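You operate a simulated robot arm through the tools that you are given. There is no shell and no other tool.

Carry out the task below with a simulated robot arm. There is one attempt and no reset: what you move stays moved.

JOB
Take a core from the core tray and shut it in the red sample tin.
Fine: drive the blue ring down to its line with the driving cap; cap back where it was; the tin's own cover on.
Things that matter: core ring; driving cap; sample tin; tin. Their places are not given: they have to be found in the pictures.

Only the result counts: the job must be done as asked and must still hold three seconds after the hand-in. Knocking over, shifting, dropping, spilling or breaking anything else fails it. A push-on lid holds only when it is set on centred and level and pressed home; a screw cap is set on level and turned clockwise until tight.

ROBOT AND FRAMES
A 6-joint arm with a two-finger gripper, fixed in place. Base frame: the origin is on the floor under the middle of its stand, x ahead of it, y to its left, z up; the work surface is at about z = 900. Readings come in mm, rad, newtons and seconds.
With the tool pointing down near the work surface it reaches from about 140 to 680 mm from the base axis. Its first joint turns from -1.152 to 1.152 rad. Payload 2.45 kg.
The TCP is the grasp point between the finger pads, 30 mm short of the fingertips. In the tool frame z runs along the fingers and y along their closing line. The gripper opens to 106 mm; its body begins 79 mm behind the TCP.
Orientation is that of the tool frame in the base frame, as a unit quaternion [x, y, z, w]. With the fingers straight down and closing along the base's y, the tool's x points along the base's -x, its y along +y and its z along -z.

CONTROLS
- The arm moves only by the tool move_arm. Its argument "deltas" is a list of rows, each a list of 6 numbers: the shift along the tool's x, y, z in cm, then the turn, a rotation vector about the tool's x, y, z in rad. In form: [[dx, dy, dz, wx, wy, wz], ...]. A call has 1 to 20 rows; each row shifts and turns the commanded pose from where the row before left it, along the tool's axes as they then stand. "fingers" is the gripper command, from -1 (fully open) to 1 (shut), values between in proportion, set as the call begins (left out, the last holds). Each row takes 0.2 s and may step no farther than 50 mm and 0.15 rad from the row before; otherwise, or with a gripper value out of range, the whole call is refused. A pose out of reach is approached as far as the arm can. The call stops where the force on the tool passes 90 N (or 10 N more than at its start, if that is more) or the arm is blocked; 0.2 s more then pass. The fingers move at their own pace (about 153 mm/s each) and stop on an object; they squeeze with about 33 N. The grip force told is the motor's: it shows also when the fingers shut on nothing. Time passes only in rows, and 0.2 s behind the last, so rows that do not move let the fingers close. The reply holds the time, the measured pose of the TCP, the force on the tool along the base axes, the opening and the grip force, in the units named above and with some noise, with the torque about the TCP (base axes, N m) and any sound that the robot's microphone picked up, and new pictures: "pictures" is both (left out), scene, wrist or none.
- Cameras (640 x 400 px; columns grow to the right, rows downward): "scene" is fixed at [66.3, 415.4, 1415.8]; the picture's right is [-0.70, -0.72, 0.00], its down [-0.32, 0.31, -0.90] and it looks along [0.64, -0.63, -0.44] (base axes); focal length 328 px, centre (320, 200). "wrist" rides on the gripper at [76, -2, -106] in the tool frame; the picture's right is [0.02, 1.00, 0.00], its down [-0.78, 0.02, -0.62] and it looks along [-0.62, 0.01, 0.78] (tool axes); focal length 247 px, centre (320, 200).
- locate(camera, pixels): for up to 12 pixels [column, row] of the newest picture of that camera ("zoom" is the newest enlarged one), the place [x, y, z] in the base frame of the surface seen there, good to about 3 mm. The clock stands still meanwhile.
- enlarge(camera, box): a new picture of the part [left, top, right, bottom] of that camera's present view, enlarged. The clock stands still meanwhile.
- sign_off(): hands the job in; it is judged then, once.

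Unless the task says otherwise, let go and move clear before handing in.

The tools are called after "Emit:" as a command line: name --pt "numbers of a row" for each row, then --argument value for the rest, lists and objects as JSON in quotes. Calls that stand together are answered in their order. move_arm: Moves the arm, as the interface text tells. Its arguments: {"type":"object","properties":{"deltas":{"type":"array"},"fingers":{"type":"number"},"pictures":{"type":"string","enum":["both","scene","wrist","none"]}},"required":["deltas"]} The other tools are called the same way: locate (camera, pixels) gives the place of the surface under pixels of a picture; enlarge (camera, box) takes an enlarged picture of a part of a camera's view; sign_off () hands the job in.

At the start:

```text
time_s: 0.0
ee_pos: [324.0, -198.1, 1264.5]
ee_rot: [0.0, 1.0, 0.0, 0.001]
contact_force: [-0.5, 0.5, 0.0]
torque: [0.02, 0.0, -0.03]
gripper_width: 106.2
grasp_force: 0.1
```

scene: 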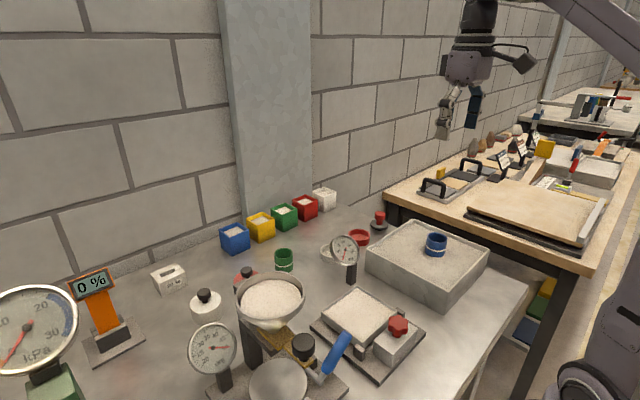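
wrist: 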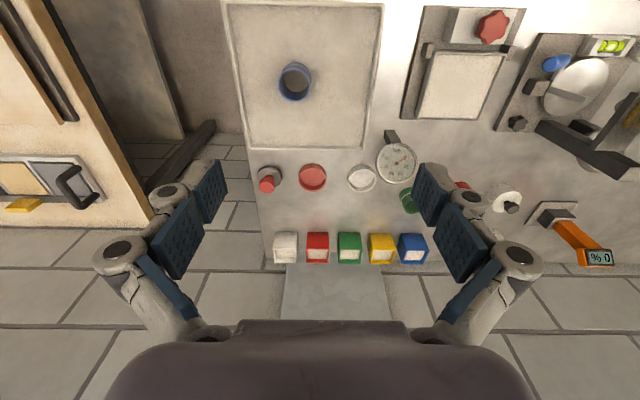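

The scene shows a sand tray with a blue ring at about (436,244), a red-knobbed item at (380,220), a red tin/lid at (359,238) and other items. I'll enlarge the views to identify each of them.

Emit:
enlarge --camera "scene" --box '[320, 190, 500, 310]'

Emit:
enlarge --camera "wrist" --box '[220, 0, 400, 120]'

Emit:
enlarge --camera "wrist" --box '[240, 140, 440, 270]'

Emit:
enlarge --camera "scene" --box '[200, 180, 360, 300]'

```text
3.33 times, centred on (410, 250) of scene
```

zoom: 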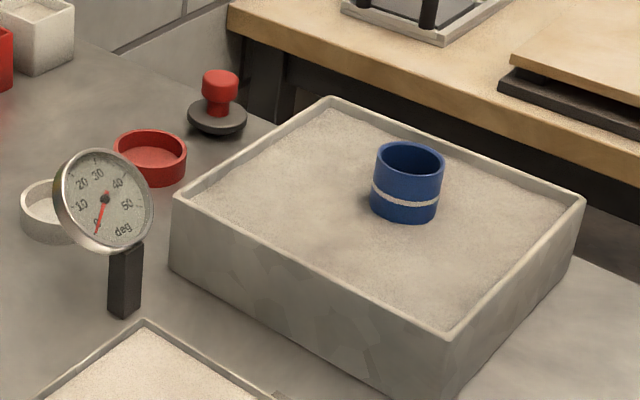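

```text
3.33 times, centred on (310, 60) of wrist
```

zoom: 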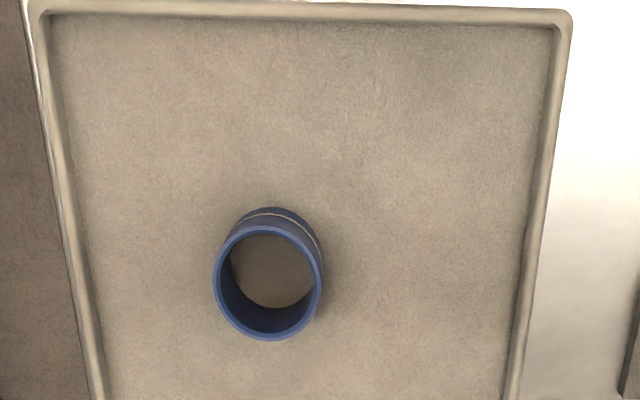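

```text
3.08 times, centred on (340, 205) of wrist
```

zoom: 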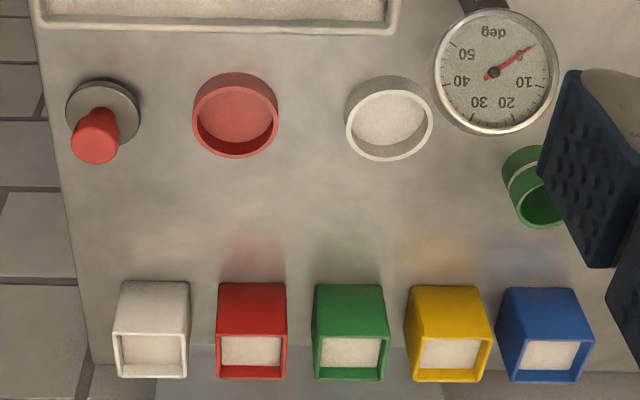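

```text
3.33 times, centred on (280, 240) of scene
```

zoom: 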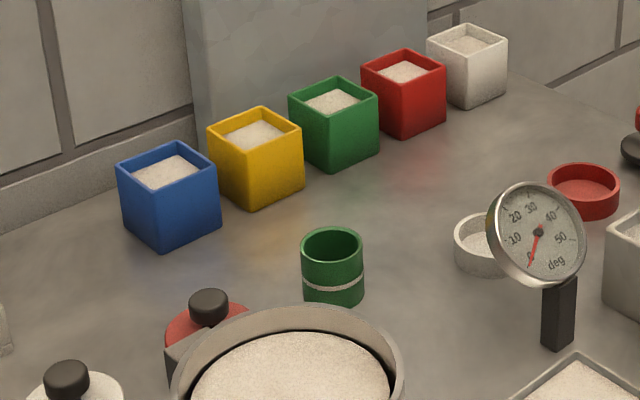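

The red tin, white tin, blue ring in the tray and the knobbed cap at (380,220) are visible. The two black-knobbed covers are near (248,275) and (205,300). I'll measure positions next.

Emit:
locate --camera "wrist" --pixels '[[296, 66], [295, 84], [268, 184], [268, 172], [312, 166], [312, 190], [300, 178], [325, 178], [361, 178], [231, 5], [380, 5], [362, 150]]'

Emit:
locate --camera "scene" --pixels '[[436, 235], [436, 251], [427, 236], [446, 238], [380, 214], [380, 227], [359, 232], [359, 238], [350, 238], [369, 238], [248, 272], [205, 295]]'

Emit:
enlarge --camera "scene" --box '[180, 250, 280, 330]'

Emit:
enlarge --camera "wrist" --box '[400, 140, 560, 240]'

Emit:
enlarge --camera "wrist" --box '[380, 0, 640, 160]'

Emit:
enlarge --camera "scene" --box '[180, 270, 440, 400]'

```text
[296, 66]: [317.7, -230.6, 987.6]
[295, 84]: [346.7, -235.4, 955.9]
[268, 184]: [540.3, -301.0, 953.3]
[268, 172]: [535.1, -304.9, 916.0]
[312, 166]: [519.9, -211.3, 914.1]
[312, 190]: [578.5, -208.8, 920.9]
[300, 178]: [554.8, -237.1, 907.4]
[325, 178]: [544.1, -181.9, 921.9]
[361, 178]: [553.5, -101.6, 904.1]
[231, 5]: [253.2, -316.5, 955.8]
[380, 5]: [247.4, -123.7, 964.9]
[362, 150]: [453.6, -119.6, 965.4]
```

```text
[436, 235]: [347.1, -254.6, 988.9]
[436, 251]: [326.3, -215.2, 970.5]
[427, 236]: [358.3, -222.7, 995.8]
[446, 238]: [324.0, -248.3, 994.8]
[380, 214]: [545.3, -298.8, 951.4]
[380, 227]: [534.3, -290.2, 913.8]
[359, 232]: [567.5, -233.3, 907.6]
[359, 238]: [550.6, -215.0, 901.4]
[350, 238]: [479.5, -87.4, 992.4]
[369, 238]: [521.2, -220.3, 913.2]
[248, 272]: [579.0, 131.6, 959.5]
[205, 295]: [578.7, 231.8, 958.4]
```

```text
5.00 times, centred on (230, 290) of scene
```

zoom: 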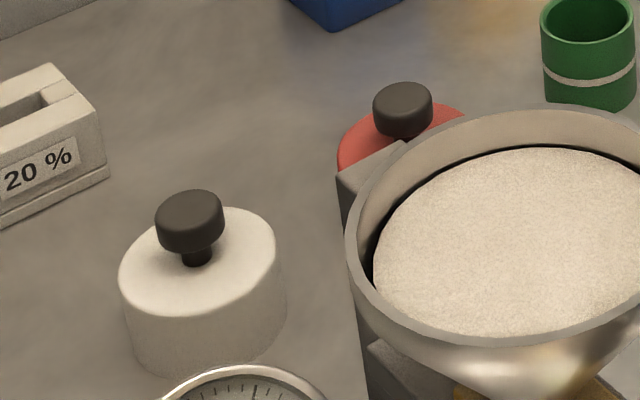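

```text
4.00 times, centred on (480, 190) of wrist
```

zoom: 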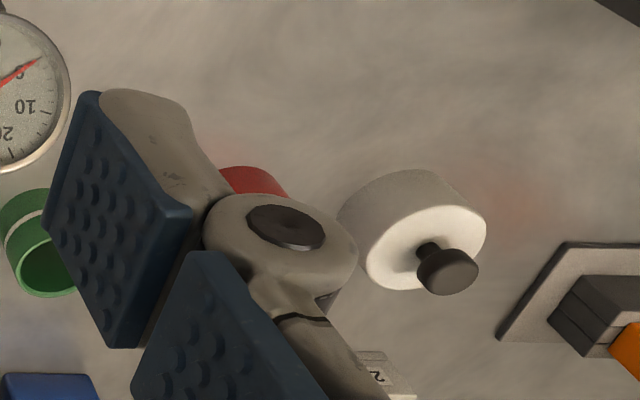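

```text
2.46 times, centred on (510, 80) of wrist
```

zoom: 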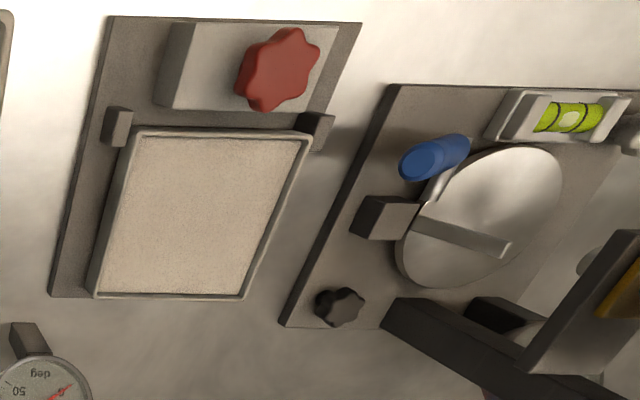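

```text
2.46 times, centred on (310, 335) of scene
```

zoom: 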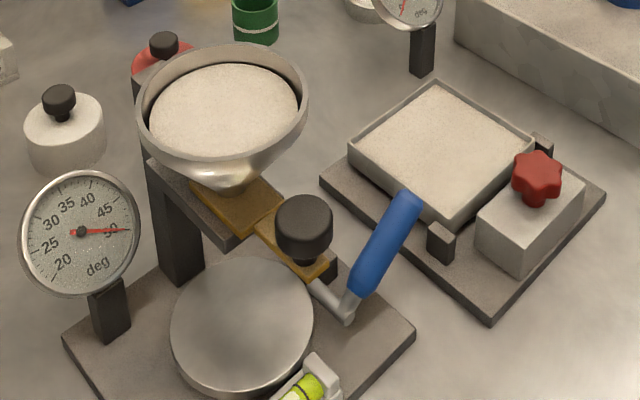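

The red tin centre is about (549,-210), the driving cap about (541,-302), the ring about (338,-237), and the red cover about (579,132). I'll move the wrist camera closer to the cap and tin to measure them better.

Emit:
move_arm --pt "-1.92 -1.16 3.69 0 0 0" --pt "-1.92 -1.16 3.69 0 0 0" --pt "-1.92 -1.16 3.69 0 0 0" --pt "-1.92 -1.16 3.69 0 0 0" --pt "-1.92 -1.16 3.69 0 0 0" --fingers -1 --pictures "both"

```text
time_s: 1.2
ee_pos: [420.4, -256.7, 1079.1]
ee_rot: [-0.001, 1.0, 0.001, 0.001]
contact_force: [0.8, 0.3, -0.5]
torque: [0.03, 0.01, 0.03]
gripper_width: 105.8
grasp_force: 0.1
```

scene: 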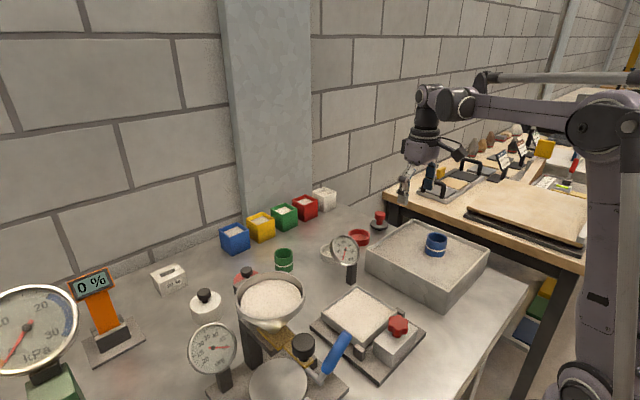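
wrist: 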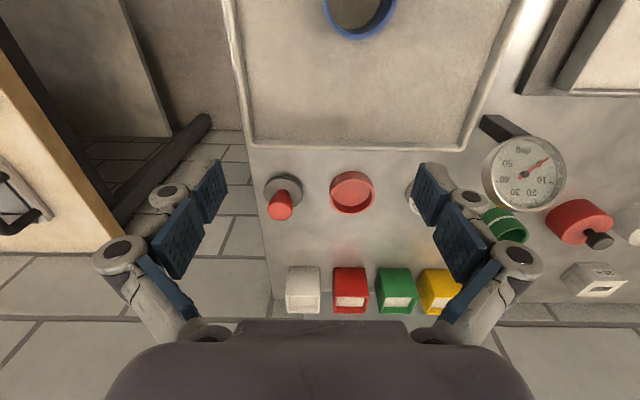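

The cap (282,198) and the tin (351,192) are in view. I'll enlarge them and measure their edges.

Emit:
enlarge --camera "wrist" --box '[250, 160, 390, 230]'

Emit:
locate --camera "wrist" --pixels '[[266, 186], [301, 186], [283, 178], [285, 195], [280, 213], [280, 205], [332, 190], [371, 189], [351, 173], [351, 213], [351, 195], [300, 225]]'

```text
4.57 times, centred on (320, 195) of wrist
```

zoom: 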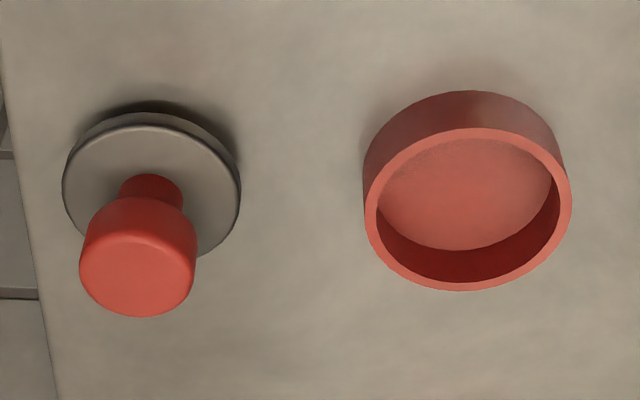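

```text
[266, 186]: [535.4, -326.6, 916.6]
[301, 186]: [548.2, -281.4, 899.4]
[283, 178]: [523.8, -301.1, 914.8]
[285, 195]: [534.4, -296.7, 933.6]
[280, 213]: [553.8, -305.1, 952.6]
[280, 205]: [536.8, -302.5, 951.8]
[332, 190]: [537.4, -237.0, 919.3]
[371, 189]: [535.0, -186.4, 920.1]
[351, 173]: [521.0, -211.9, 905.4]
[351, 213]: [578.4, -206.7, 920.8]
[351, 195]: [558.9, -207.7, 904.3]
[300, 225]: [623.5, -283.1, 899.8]
```

The cap's centre works out to about (547,-305) with its knob top at z≈952, and the tin's centre to (550,-211) with OD≈62 and its rim at z≈920.5. Next I'll back the camera off to see the blue ring up close.

Emit:
move_arm --pt "4.03 0.47 0.23 0 0 0" --pt "4.03 0.47 0.23 0 0 0" --pt "4.03 0.47 0.23 0 0 0" --pt "4.03 0.47 0.23 0 0 0" --pt "0 0 0 0 0 0" --fingers -1 --pictures "both"

```text
time_s: 2.4
ee_pos: [257.1, -237.8, 1070.3]
ee_rot: [0.001, 1.0, -0.001, 0.002]
contact_force: [0.2, -1.0, -0.3]
torque: [0.04, -0.03, 0.0]
gripper_width: 105.9
grasp_force: 0.1
```

scene: 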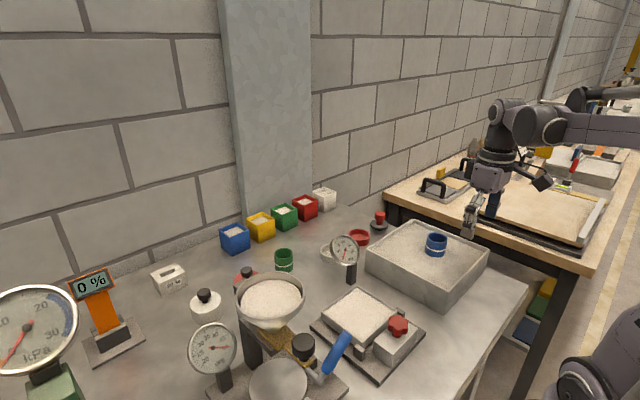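
wrist: 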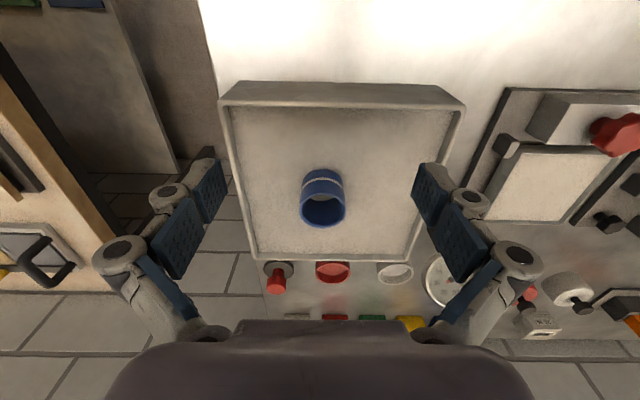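

Emit:
enlarge --camera "wrist" --box '[280, 160, 370, 240]'

Emit:
locate --camera "wrist" --pixels '[[302, 206], [344, 206], [322, 192], [322, 226], [322, 182], [322, 174], [322, 169], [322, 160], [280, 190], [370, 190], [322, 208], [322, 240]]'

Emit:
enlarge --camera "scene" --box '[400, 215, 472, 275]'

```text
5.00 times, centred on (325, 200) of wrist
```

zoom: 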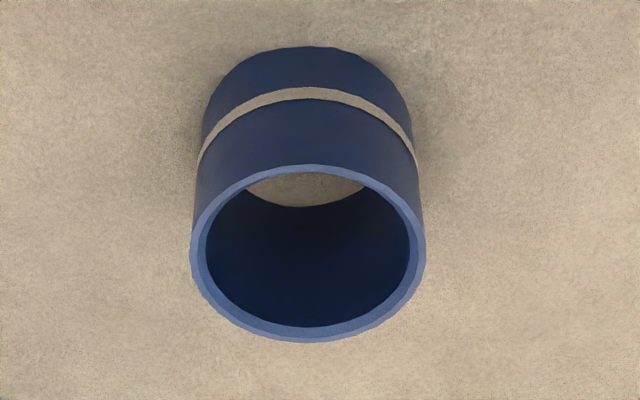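

```text
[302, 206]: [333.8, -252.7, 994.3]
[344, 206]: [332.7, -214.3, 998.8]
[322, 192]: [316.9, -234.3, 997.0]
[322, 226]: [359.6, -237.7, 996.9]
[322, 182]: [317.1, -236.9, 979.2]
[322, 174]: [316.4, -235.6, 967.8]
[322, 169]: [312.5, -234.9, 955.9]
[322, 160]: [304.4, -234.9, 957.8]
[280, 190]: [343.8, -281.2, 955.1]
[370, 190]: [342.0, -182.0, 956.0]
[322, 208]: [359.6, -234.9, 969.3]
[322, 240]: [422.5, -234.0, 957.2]
```

```text
6.67 times, centred on (436, 245) of scene
```

zoom: 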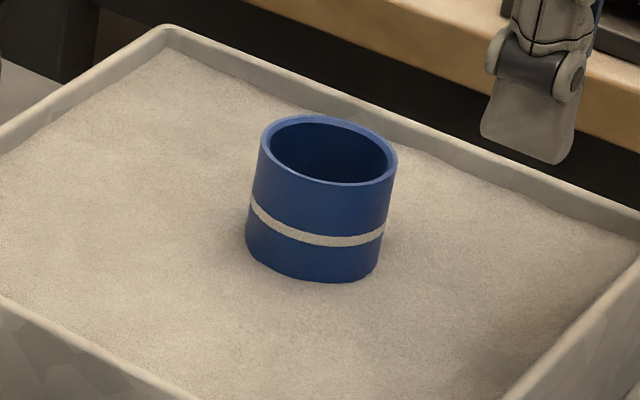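

The ring is centred near (338,-235) with OD≈45. Its top is at z≈997, its white line at z≈973 and the sand at z≈956, so it needs about 17 mm of driving. I'll now move above the driving cap with the fingers partly closed so they clear the tin.

Emit:
move_arm --pt "-4.83 -1.12 0 0 0 0" --pt "-4.83 -1.12 0 0 0 0" --pt "-4.83 -1.12 0 0 0 0" --pt "-4.83 -1.12 0 0 0 0" --pt "-4.83 -1.12 0 0 0 0" --pt "-4.83 -1.12 0 0 0 0" --pt "0 0 3 0 0 0" --pt "0 0 3 0 0 0" --pt "0 0 0 0 0 0" --fingers -0.13 --pictures "both"

```text
time_s: 4.4
ee_pos: [547.6, -303.4, 1010.6]
ee_rot: [0.0, 1.0, -0.001, 0.0]
contact_force: [-0.1, -0.2, 0.0]
torque: [0.02, 0.01, 0.02]
gripper_width: 59.9
grasp_force: 0.0
```

scene: 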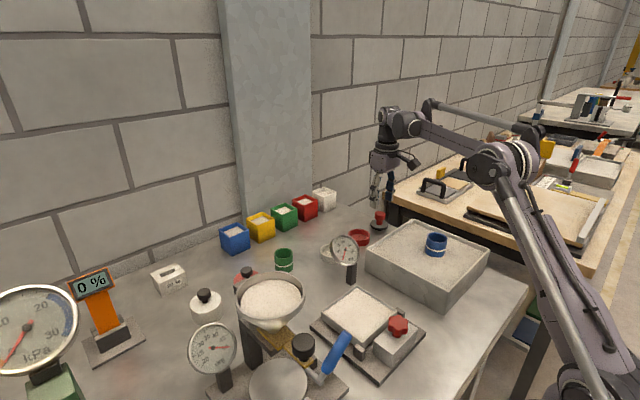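
wrist: 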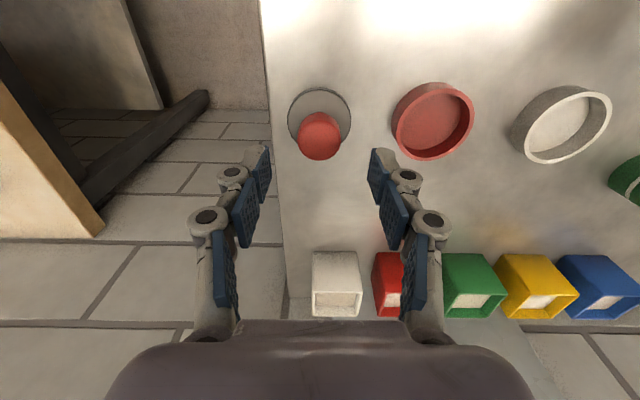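

The knob top sits near pixel (320,138), and I expect (321,140) if it is centred. I'll enlarge to check.

Emit:
enlarge --camera "wrist" --box '[270, 70, 370, 180]'

Emit:
locate --camera "wrist" --pixels '[[319, 140], [302, 137], [337, 137], [319, 122], [319, 156], [292, 112], [347, 112], [319, 92], [260, 160], [375, 160], [432, 88], [432, 155]]'

Emit:
enlarge --camera "scene" --box '[340, 160, 420, 250]'

```text
3.64 times, centred on (320, 125) of wrist
```

zoom: 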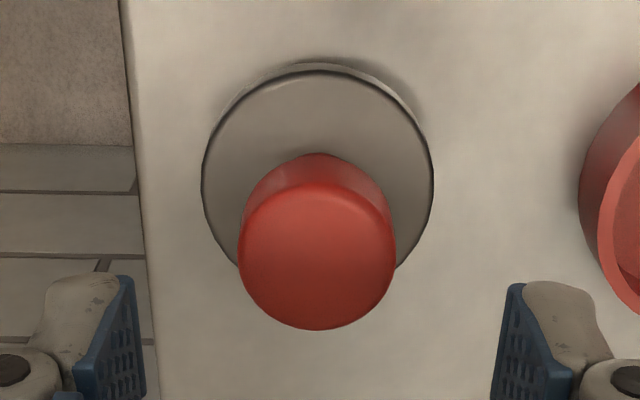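

```text
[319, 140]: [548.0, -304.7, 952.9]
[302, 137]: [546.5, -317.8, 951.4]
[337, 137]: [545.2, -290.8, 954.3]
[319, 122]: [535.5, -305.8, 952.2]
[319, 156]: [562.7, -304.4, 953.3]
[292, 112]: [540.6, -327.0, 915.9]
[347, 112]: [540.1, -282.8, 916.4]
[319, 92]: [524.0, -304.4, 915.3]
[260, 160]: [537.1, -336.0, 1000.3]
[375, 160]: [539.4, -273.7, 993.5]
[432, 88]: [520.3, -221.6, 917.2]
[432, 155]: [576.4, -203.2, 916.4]
```

```text
4.44 times, centred on (380, 205) of scene
```

zoom: 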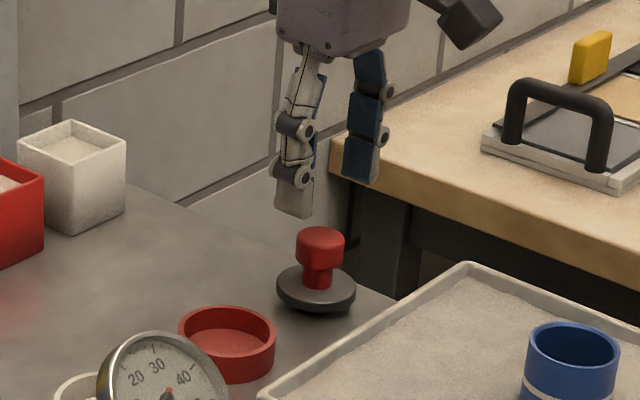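

The knob is centred to within about 1 mm. I'll shift y by -1 mm, lower to TCP z≈950 so the fingertips are just above the flange, and close.

Emit:
move_arm --pt "0 -0.1 2.0 0 0 0" --pt "0 0 2.0 0 0 0" --pt "0 0 1.0 0 0 0" --pt "0 0 1.0 0 0 0" --pt "0 0 0 0 0 0" --fingers -0.13 --pictures "both"

```text
time_s: 5.6
ee_pos: [548.2, -303.9, 950.8]
ee_rot: [-0.001, 1.0, 0.0, 0.0]
contact_force: [-0.1, 0.2, -0.1]
torque: [0.01, -0.02, -0.01]
gripper_width: 59.6
grasp_force: 0.1
```

scene: 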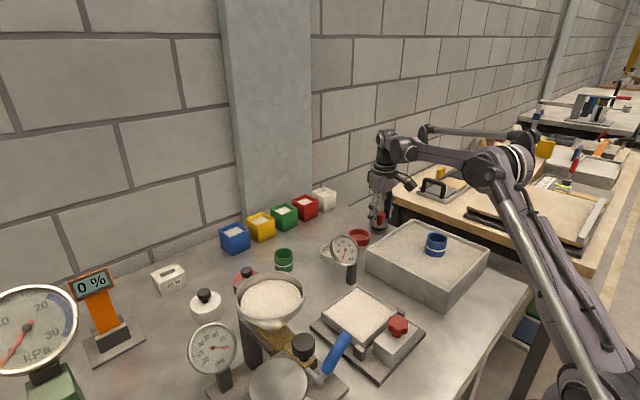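
wrist: 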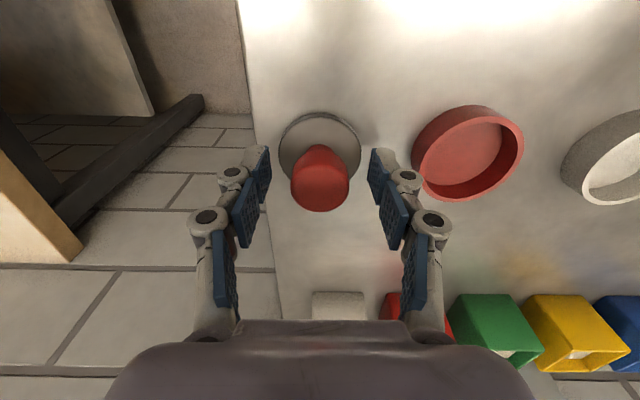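

The fingers straddle the knob, whose top is centred at about (320,187) in the wrist view, and nothing is touching. I'll close the gripper.

Emit:
move_arm --pt "0 0 0 0 0 0" --pt "0 0 0 0 0 0" --pt "0 0 0 0 0 0" --pt "0 0 0 0 0 0" --fingers 1 --pictures "wrist"

```text
time_s: 6.6
ee_pos: [548.8, -304.3, 950.7]
ee_rot: [0.0, 1.0, -0.001, 0.001]
contact_force: [0.1, -1.0, 5.5]
torque: [-0.01, -0.06, -0.04]
gripper_width: 29.9
grasp_force: 33.3
```

wrist: 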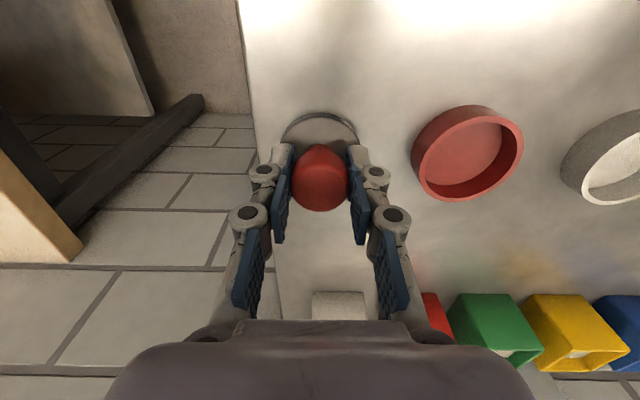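

The knob is gripped, 29.9 mm across at 33 N. I'll lift straight up and look at the underside of the cap.

Emit:
move_arm --pt "0 0 -1.0 0 0 0" --pt "0 0 -2.0 0 0 0" --pt "0 0 -4.0 0 0 0" --pt "0 0 -4.0 0 0 0" --pt "0 0 -3.0 0 0 0" --pt "0 0 0 0 0 0" --fingers 1 --pictures "both"

Emit:
enlarge --camera "scene" --box '[340, 130, 420, 220]'

Emit:
enlarge --camera "wrist" --box '[240, 80, 400, 230]'

```text
time_s: 8.0
ee_pos: [549.0, -306.0, 1091.4]
ee_rot: [0.0, 1.0, 0.0, 0.0]
contact_force: [0.9, 0.0, -1.1]
torque: [-0.02, 0.02, -0.01]
gripper_width: 29.8
grasp_force: 33.2
```

scene: 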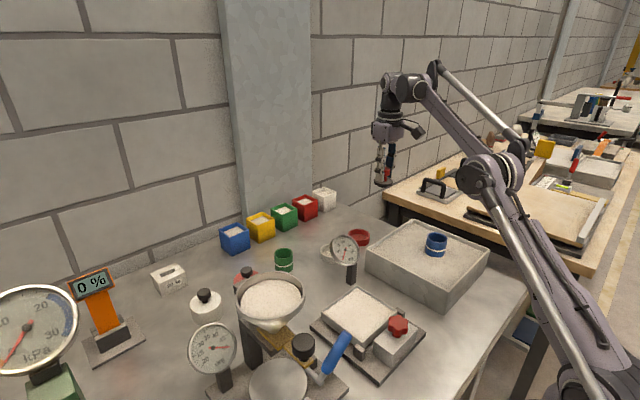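
wrist: 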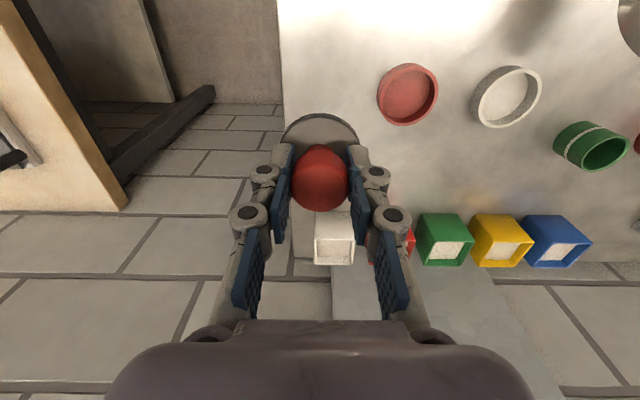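

```text
4.44 times, centred on (380, 175) of scene
```

zoom: 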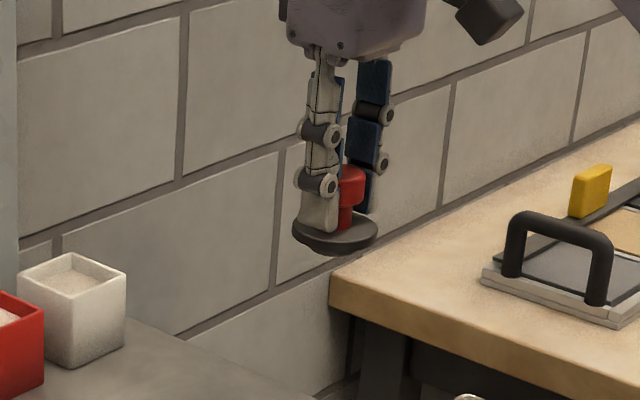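

```text
2.67 times, centred on (320, 155) of wrist
```

zoom: 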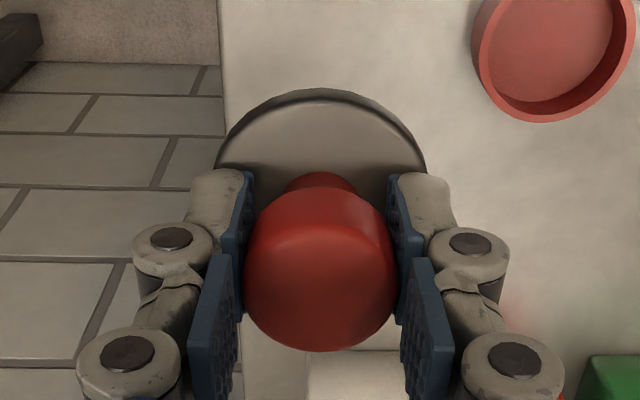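

The cap is held level. I'll carry it at height toward the ring and stop about 50 mm ahead of it, so the wrist camera can see the ring past the cap for alignment.

Emit:
move_arm --pt "3.99 1.775 0 0 0 0" --pt "3.99 1.775 0 0 0 0" --pt "3.99 1.775 0 0 0 0" --pt "3.99 1.775 0 0 0 0" --pt "0 0 0 0 0 0" --pt "0 0 0 0 0 0" --fingers 1 --pictures "both"

Emit:
enlarge --camera "wrist" --box '[260, 10, 380, 130]'

Emit:
enlarge --camera "scene" --box '[380, 150, 480, 280]'

```text
time_s: 9.4
ee_pos: [388.6, -234.2, 1090.4]
ee_rot: [0.001, 1.0, -0.001, 0.001]
contact_force: [-0.7, 0.0, -0.5]
torque: [-0.03, 0.03, 0.04]
gripper_width: 29.6
grasp_force: 33.3
```

scene: 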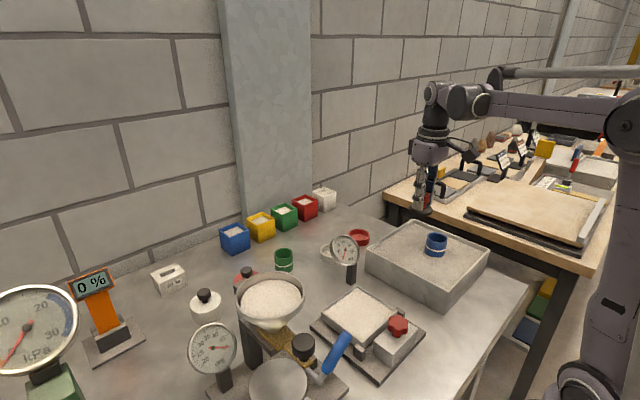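
wrist: 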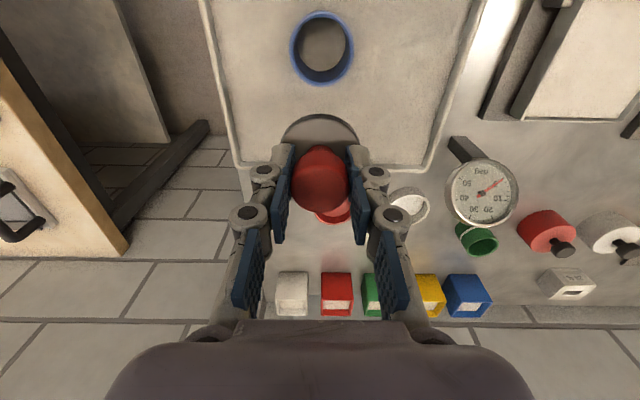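

```text
3.33 times, centred on (320, 70) of wrist
```

zoom: 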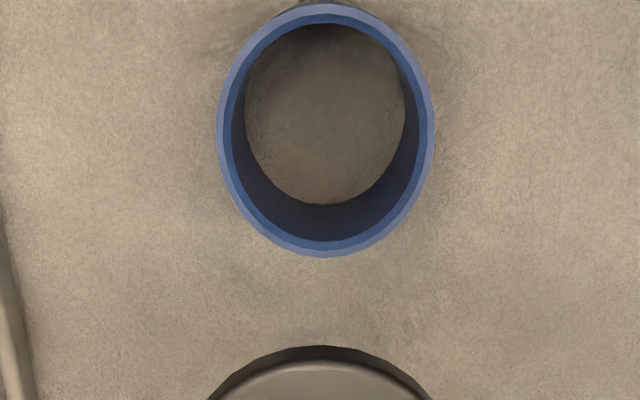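

```text
3.08 times, centred on (430, 215) of scene
```

zoom: 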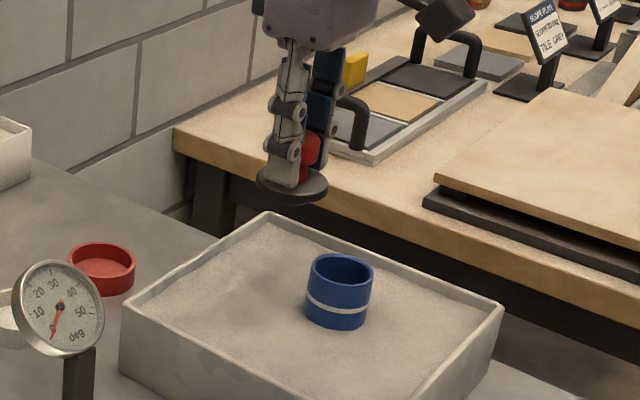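

The ring is fully visible at about (321,49). I'll use locate on its rim points to cross-check the offset from the TCP.

Emit:
locate --camera "wrist" --pixels '[[290, 47], [353, 47], [321.5, 13], [321.5, 86], [321.5, 50], [310, 125], [331, 125], [300, 80], [343, 80], [300, 17], [343, 17], [321, 100]]'

Emit:
locate --camera "scene" --pixels '[[436, 233], [426, 237], [446, 239], [435, 245], [436, 249], [434, 256], [424, 209], [416, 207], [432, 207]]'

```text
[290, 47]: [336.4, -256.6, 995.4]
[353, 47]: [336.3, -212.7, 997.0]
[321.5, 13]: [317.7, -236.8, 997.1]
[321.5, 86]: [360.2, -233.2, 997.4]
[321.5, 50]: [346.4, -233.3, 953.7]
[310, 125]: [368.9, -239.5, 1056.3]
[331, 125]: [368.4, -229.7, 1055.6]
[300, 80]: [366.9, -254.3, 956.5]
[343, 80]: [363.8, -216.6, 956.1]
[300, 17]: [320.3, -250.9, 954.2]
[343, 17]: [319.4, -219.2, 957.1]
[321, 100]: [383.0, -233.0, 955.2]
```

```text
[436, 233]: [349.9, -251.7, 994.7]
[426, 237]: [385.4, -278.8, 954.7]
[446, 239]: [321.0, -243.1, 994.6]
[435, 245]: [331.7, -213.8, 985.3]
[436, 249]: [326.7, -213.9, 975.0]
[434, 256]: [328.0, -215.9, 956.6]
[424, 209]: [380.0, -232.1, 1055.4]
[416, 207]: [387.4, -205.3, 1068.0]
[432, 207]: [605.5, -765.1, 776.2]
```

The locate results put the ring centre at about (339,-234.7). I'll move over it and lower to just above contact, TCP z≈1053.

Emit:
move_arm --pt "2.5 -0.04 0 0 0 0" --pt "2.45 -0.04 0 0 0 0" --pt "0 0 0 0 0 0" --pt "0 0 2.0 0 0 0" --pt "0 0 1.5 0 0 0" --pt "0 0 0 0 0 0" --fingers 1 --pictures "both"

Emit:
enlarge --camera "scene" --box '[390, 190, 480, 280]'

Emit:
enlarge --camera "wrist" --box '[240, 60, 400, 220]'

```text
time_s: 10.8
ee_pos: [338.8, -236.2, 1056.5]
ee_rot: [0.0, 1.0, 0.0, 0.001]
contact_force: [-0.5, 0.0, 0.4]
torque: [-0.02, 0.05, -0.03]
gripper_width: 29.8
grasp_force: 33.3
```

scene: 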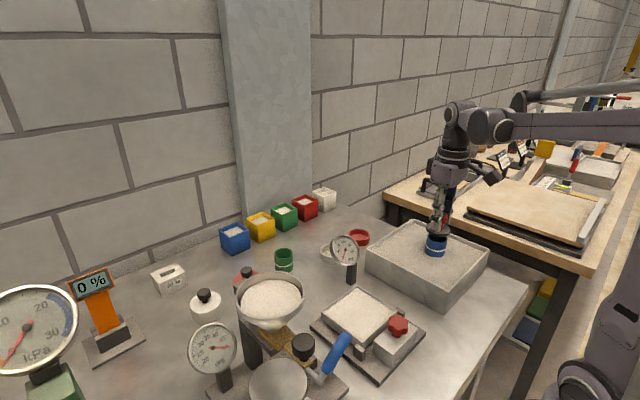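
wrist: 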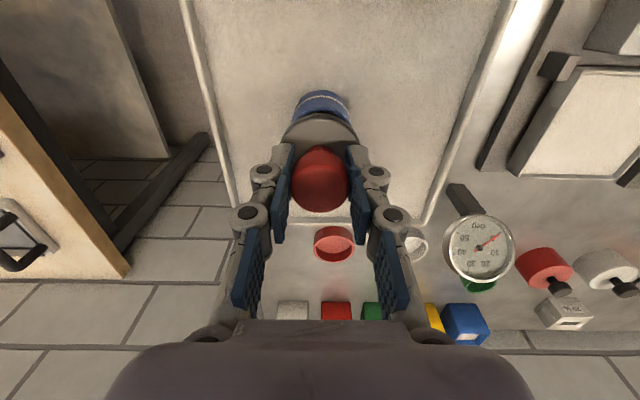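

```text
4.44 times, centred on (435, 235) of scene
```

zoom: 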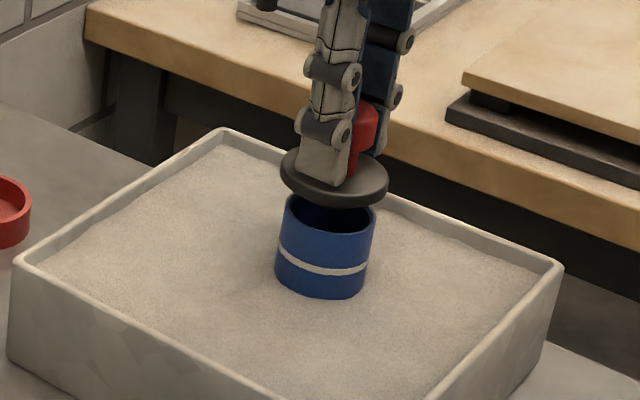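

```text
2.50 times, centred on (320, 140) of wrist
```

zoom: 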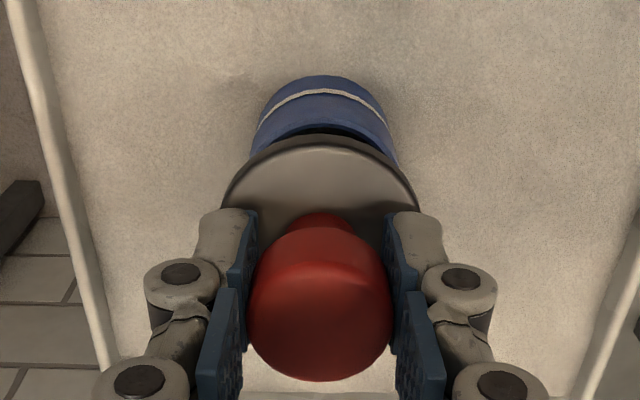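

The cap is directly above the ring with a gap of about 8 mm, and the ring looks about 1 mm toward +y relative to the cap. I'll correct that and lower slowly to contact.

Emit:
move_arm --pt "0 0.08 0.1 0 0 0" --pt "0 0 0.2 0 0 0" --pt "0 0 0.2 0 0 0" --pt "0 0 0.1 0 0 0" --pt "0 0 0.1 0 0 0" --pt "0 0 0.1 0 0 0" --pt "0 0 0 0 0 0" --fingers 1 --pictures "both"

Emit:
enlarge --camera "scene" --box '[400, 200, 470, 270]'

```text
time_s: 12.4
ee_pos: [339.9, -234.4, 1047.7]
ee_rot: [-0.001, 1.0, 0.0, 0.001]
contact_force: [0.4, 0.2, -1.0]
torque: [-0.01, 0.02, -0.01]
gripper_width: 29.7
grasp_force: 33.1
```

scene: 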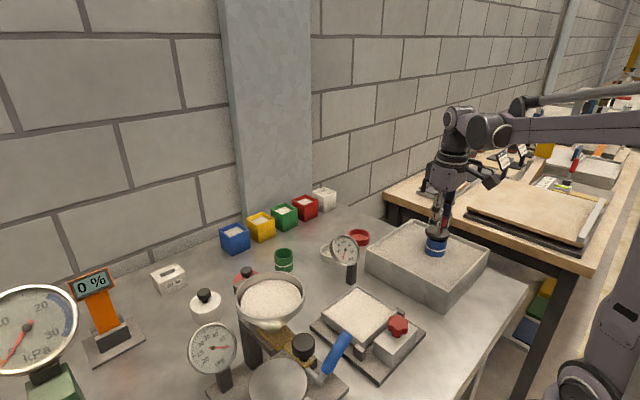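
wrist: 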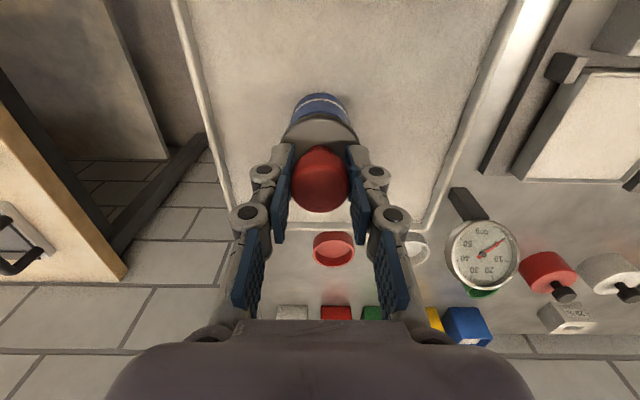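

```text
5.71 times, centred on (435, 235) of scene
```

zoom: 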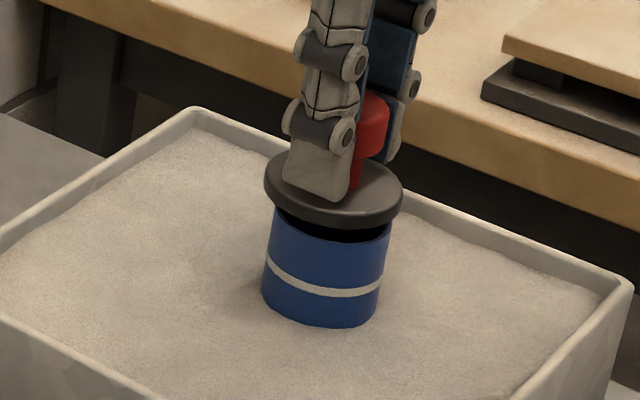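

There is no contact yet and a small dark gap remains below the flange. I'll keep lowering in 1 mm steps.

Emit:
move_arm --pt "0 0 0.1 0 0 0" --pt "0 0 0.1 0 0 0" --pt "0 0 0.1 0 0 0" --pt "0 0 0.1 0 0 0" --pt "0 0 0 0 0 0" --fingers 1 --pictures "scene"

Emit:
enlarge --camera "scene" --box '[400, 200, 470, 270]'

```text
time_s: 13.6
ee_pos: [340.2, -234.8, 1043.6]
ee_rot: [0.0, 1.0, -0.001, 0.001]
contact_force: [0.8, -0.6, -1.5]
torque: [-0.04, -0.02, 0.02]
gripper_width: 29.7
grasp_force: 33.0
```

scene: 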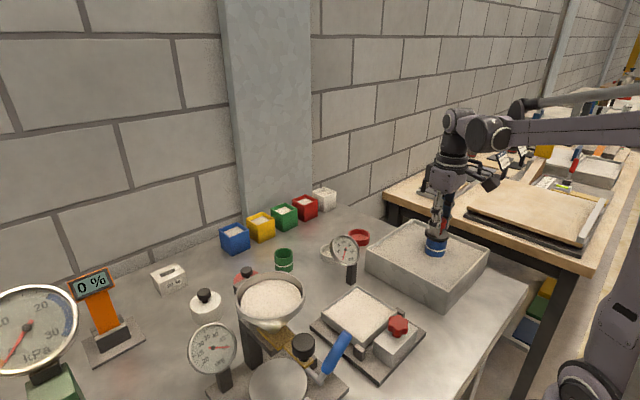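

```text
5.71 times, centred on (435, 235) of scene
```

zoom: 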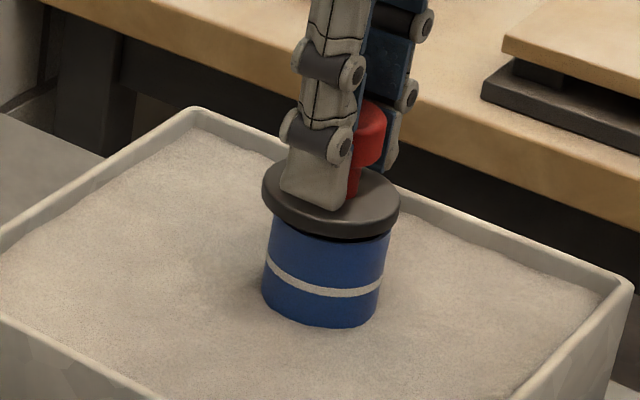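

The flange is now about 2–3 mm above the ring's rim and there is still no force. I'll continue slowly.

Emit:
move_arm --pt "0 0 0.1 0 0 0" --pt "0 0 0.1 0 0 0" --pt "0 0 0.1 0 0 0" --pt "0 0 0 0 0 0" --fingers 1 --pictures "none"

```text
time_s: 14.6
ee_pos: [338.4, -233.9, 1039.9]
ee_rot: [0.0, 1.0, 0.001, 0.001]
contact_force: [0.0, -0.4, -0.5]
torque: [-0.04, -0.02, -0.01]
gripper_width: 29.8
grasp_force: 32.8
```

Emit:
move_arm --pt "0 0 0.1 0 0 0" --pt "0 0 0.1 0 0 0" --pt "0 0 0 0 0 0" --fingers 1 --pictures "scene"

Emit:
enlarge --camera "scene" --box '[400, 200, 470, 270]'

```text
time_s: 15.4
ee_pos: [339.9, -233.8, 1037.2]
ee_rot: [0.0, 1.0, -0.001, 0.001]
contact_force: [0.3, -1.3, -0.1]
torque: [-0.01, -0.04, 0.03]
gripper_width: 29.9
grasp_force: 33.5
```

scene: 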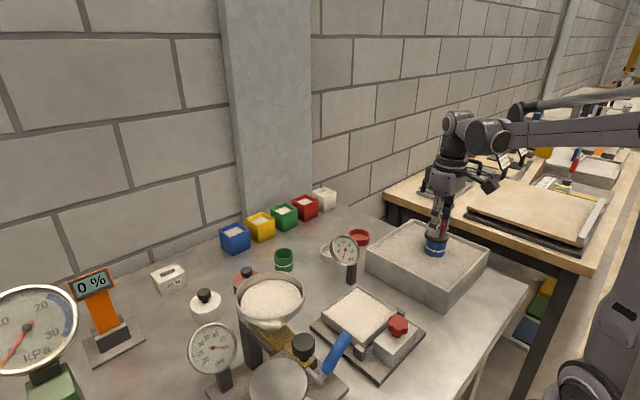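

```text
5.71 times, centred on (435, 235) of scene
```

zoom: 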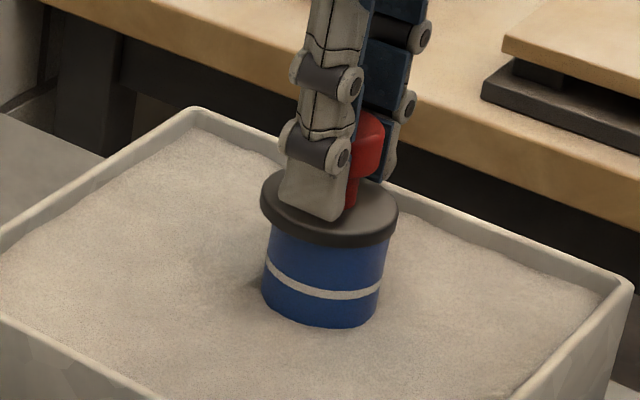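

The flange is essentially at the rim and the band hasn't moved. I'll press in 1 mm steps and watch the force.

Emit:
move_arm --pt "0 0 0.1 0 0 0" --pt "0 0 0.1 0 0 0" --pt "0 0 0 0 0 0" --fingers 1 --pictures "none"

```text
time_s: 16.2
ee_pos: [339.5, -234.9, 1036.7]
ee_rot: [0.0, 1.0, -0.001, 0.001]
contact_force: [-0.4, -0.1, -1.6]
torque: [-0.01, 0.01, 0.0]
gripper_width: 29.9
grasp_force: 33.1
```

Emit:
move_arm --pt "0 0 0.1 0 0 0" --pt "0 0 0.1 0 0 0" --pt "0 0 0 0 0 0" --fingers 1 --pictures "scene"

Emit:
enlarge --camera "scene" --box '[400, 200, 470, 270]'

```text
time_s: 17.0
ee_pos: [340.5, -234.1, 1033.5]
ee_rot: [-0.001, 1.0, 0.0, 0.001]
contact_force: [-0.5, -0.8, -1.4]
torque: [0.0, -0.02, 0.0]
gripper_width: 29.7
grasp_force: 33.0
```

scene: 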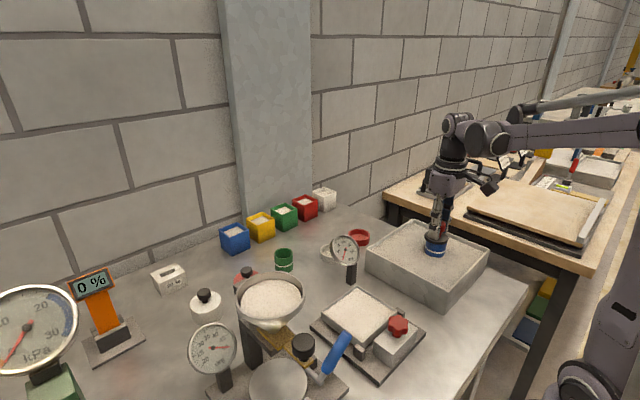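

```text
5.71 times, centred on (435, 235) of scene
```

zoom: 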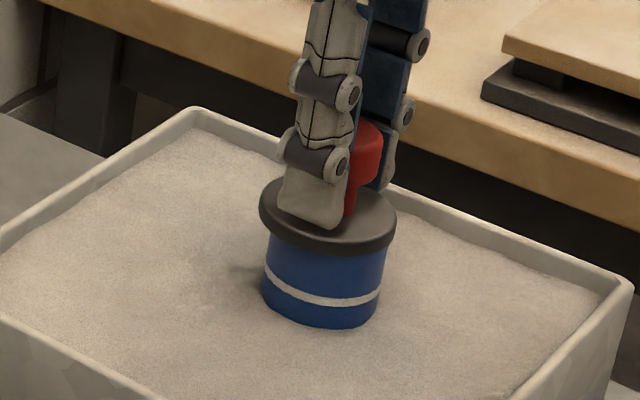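

The band seems to be moving with little force. I'll zoom in tighter to measure the gap between line and sand.

Emit:
enlarge --camera "scene" --box '[418, 240, 454, 262]'

Emit:
enlarge --camera "wrist" --box '[285, 75, 360, 130]'

```text
16.00 times, centred on (436, 251) of scene
```

zoom: 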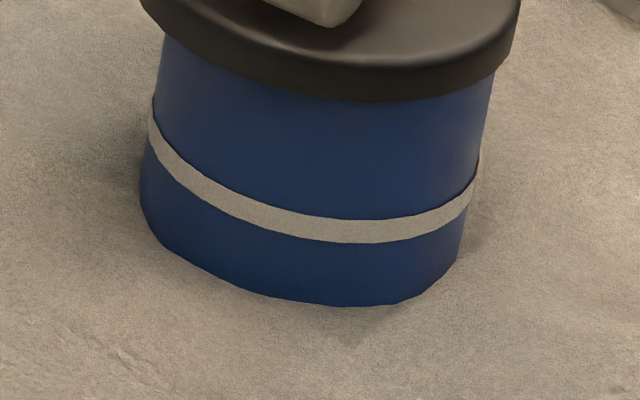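

```text
7.27 times, centred on (322, 102) of wrist
```

zoom: 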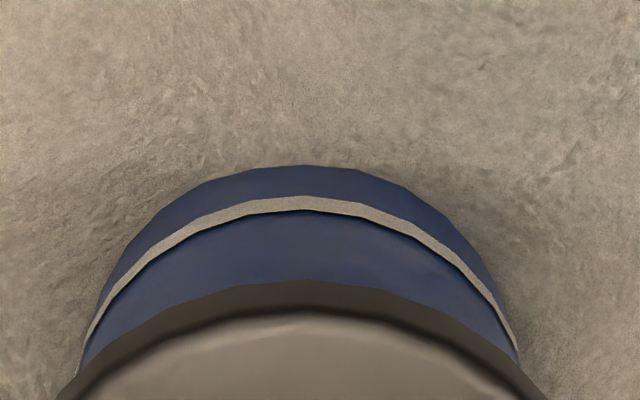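

The view is clear: the band centre is about 12 mm above the sand, level all round, and the ring moves with almost no force. I'll drive 8 mm more in 1 mm steps.

Emit:
move_arm --pt "0 0 0.1 0 0 0" --pt "0 0 0.1 0 0 0" --pt "0 0 0.1 0 0 0" --pt "0 0 0.1 0 0 0" --pt "0 0 0.1 0 0 0" --pt "0 0 0.1 0 0 0" --pt "0 0 0.1 0 0 0" --pt "0 0 0.1 0 0 0" --pt "0 0 0 0 0 0" --fingers 1 --pictures "both"

Emit:
enlarge --camera "scene" --box '[418, 240, 454, 262]'

Emit:
enlarge --camera "wrist" --box '[285, 75, 360, 130]'

```text
time_s: 19.0
ee_pos: [338.8, -233.9, 1026.4]
ee_rot: [0.0, 1.0, -0.001, 0.001]
contact_force: [0.2, 0.1, -0.6]
torque: [0.03, 0.04, -0.03]
gripper_width: 29.7
grasp_force: 33.0
```

scene: 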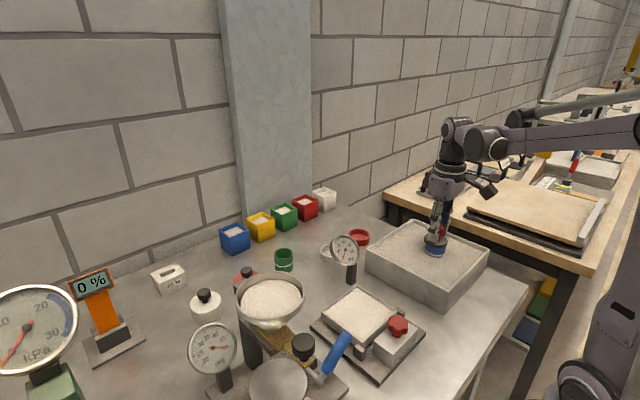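
wrist: 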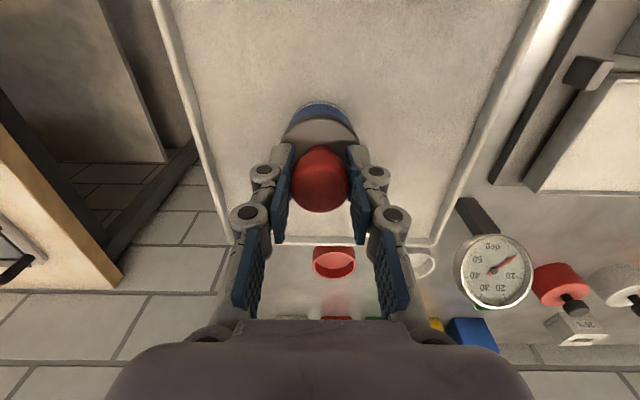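

```text
16.00 times, centred on (436, 251) of scene
```

zoom: 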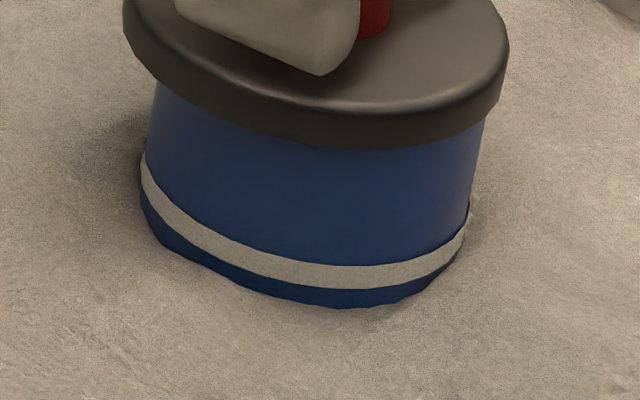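

```text
7.27 times, centred on (322, 102) of wrist
```

zoom: 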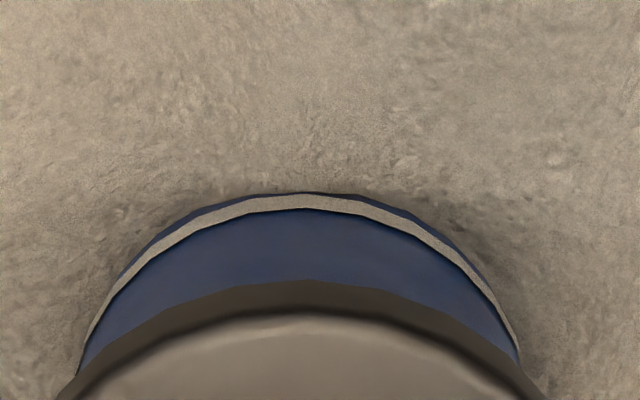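

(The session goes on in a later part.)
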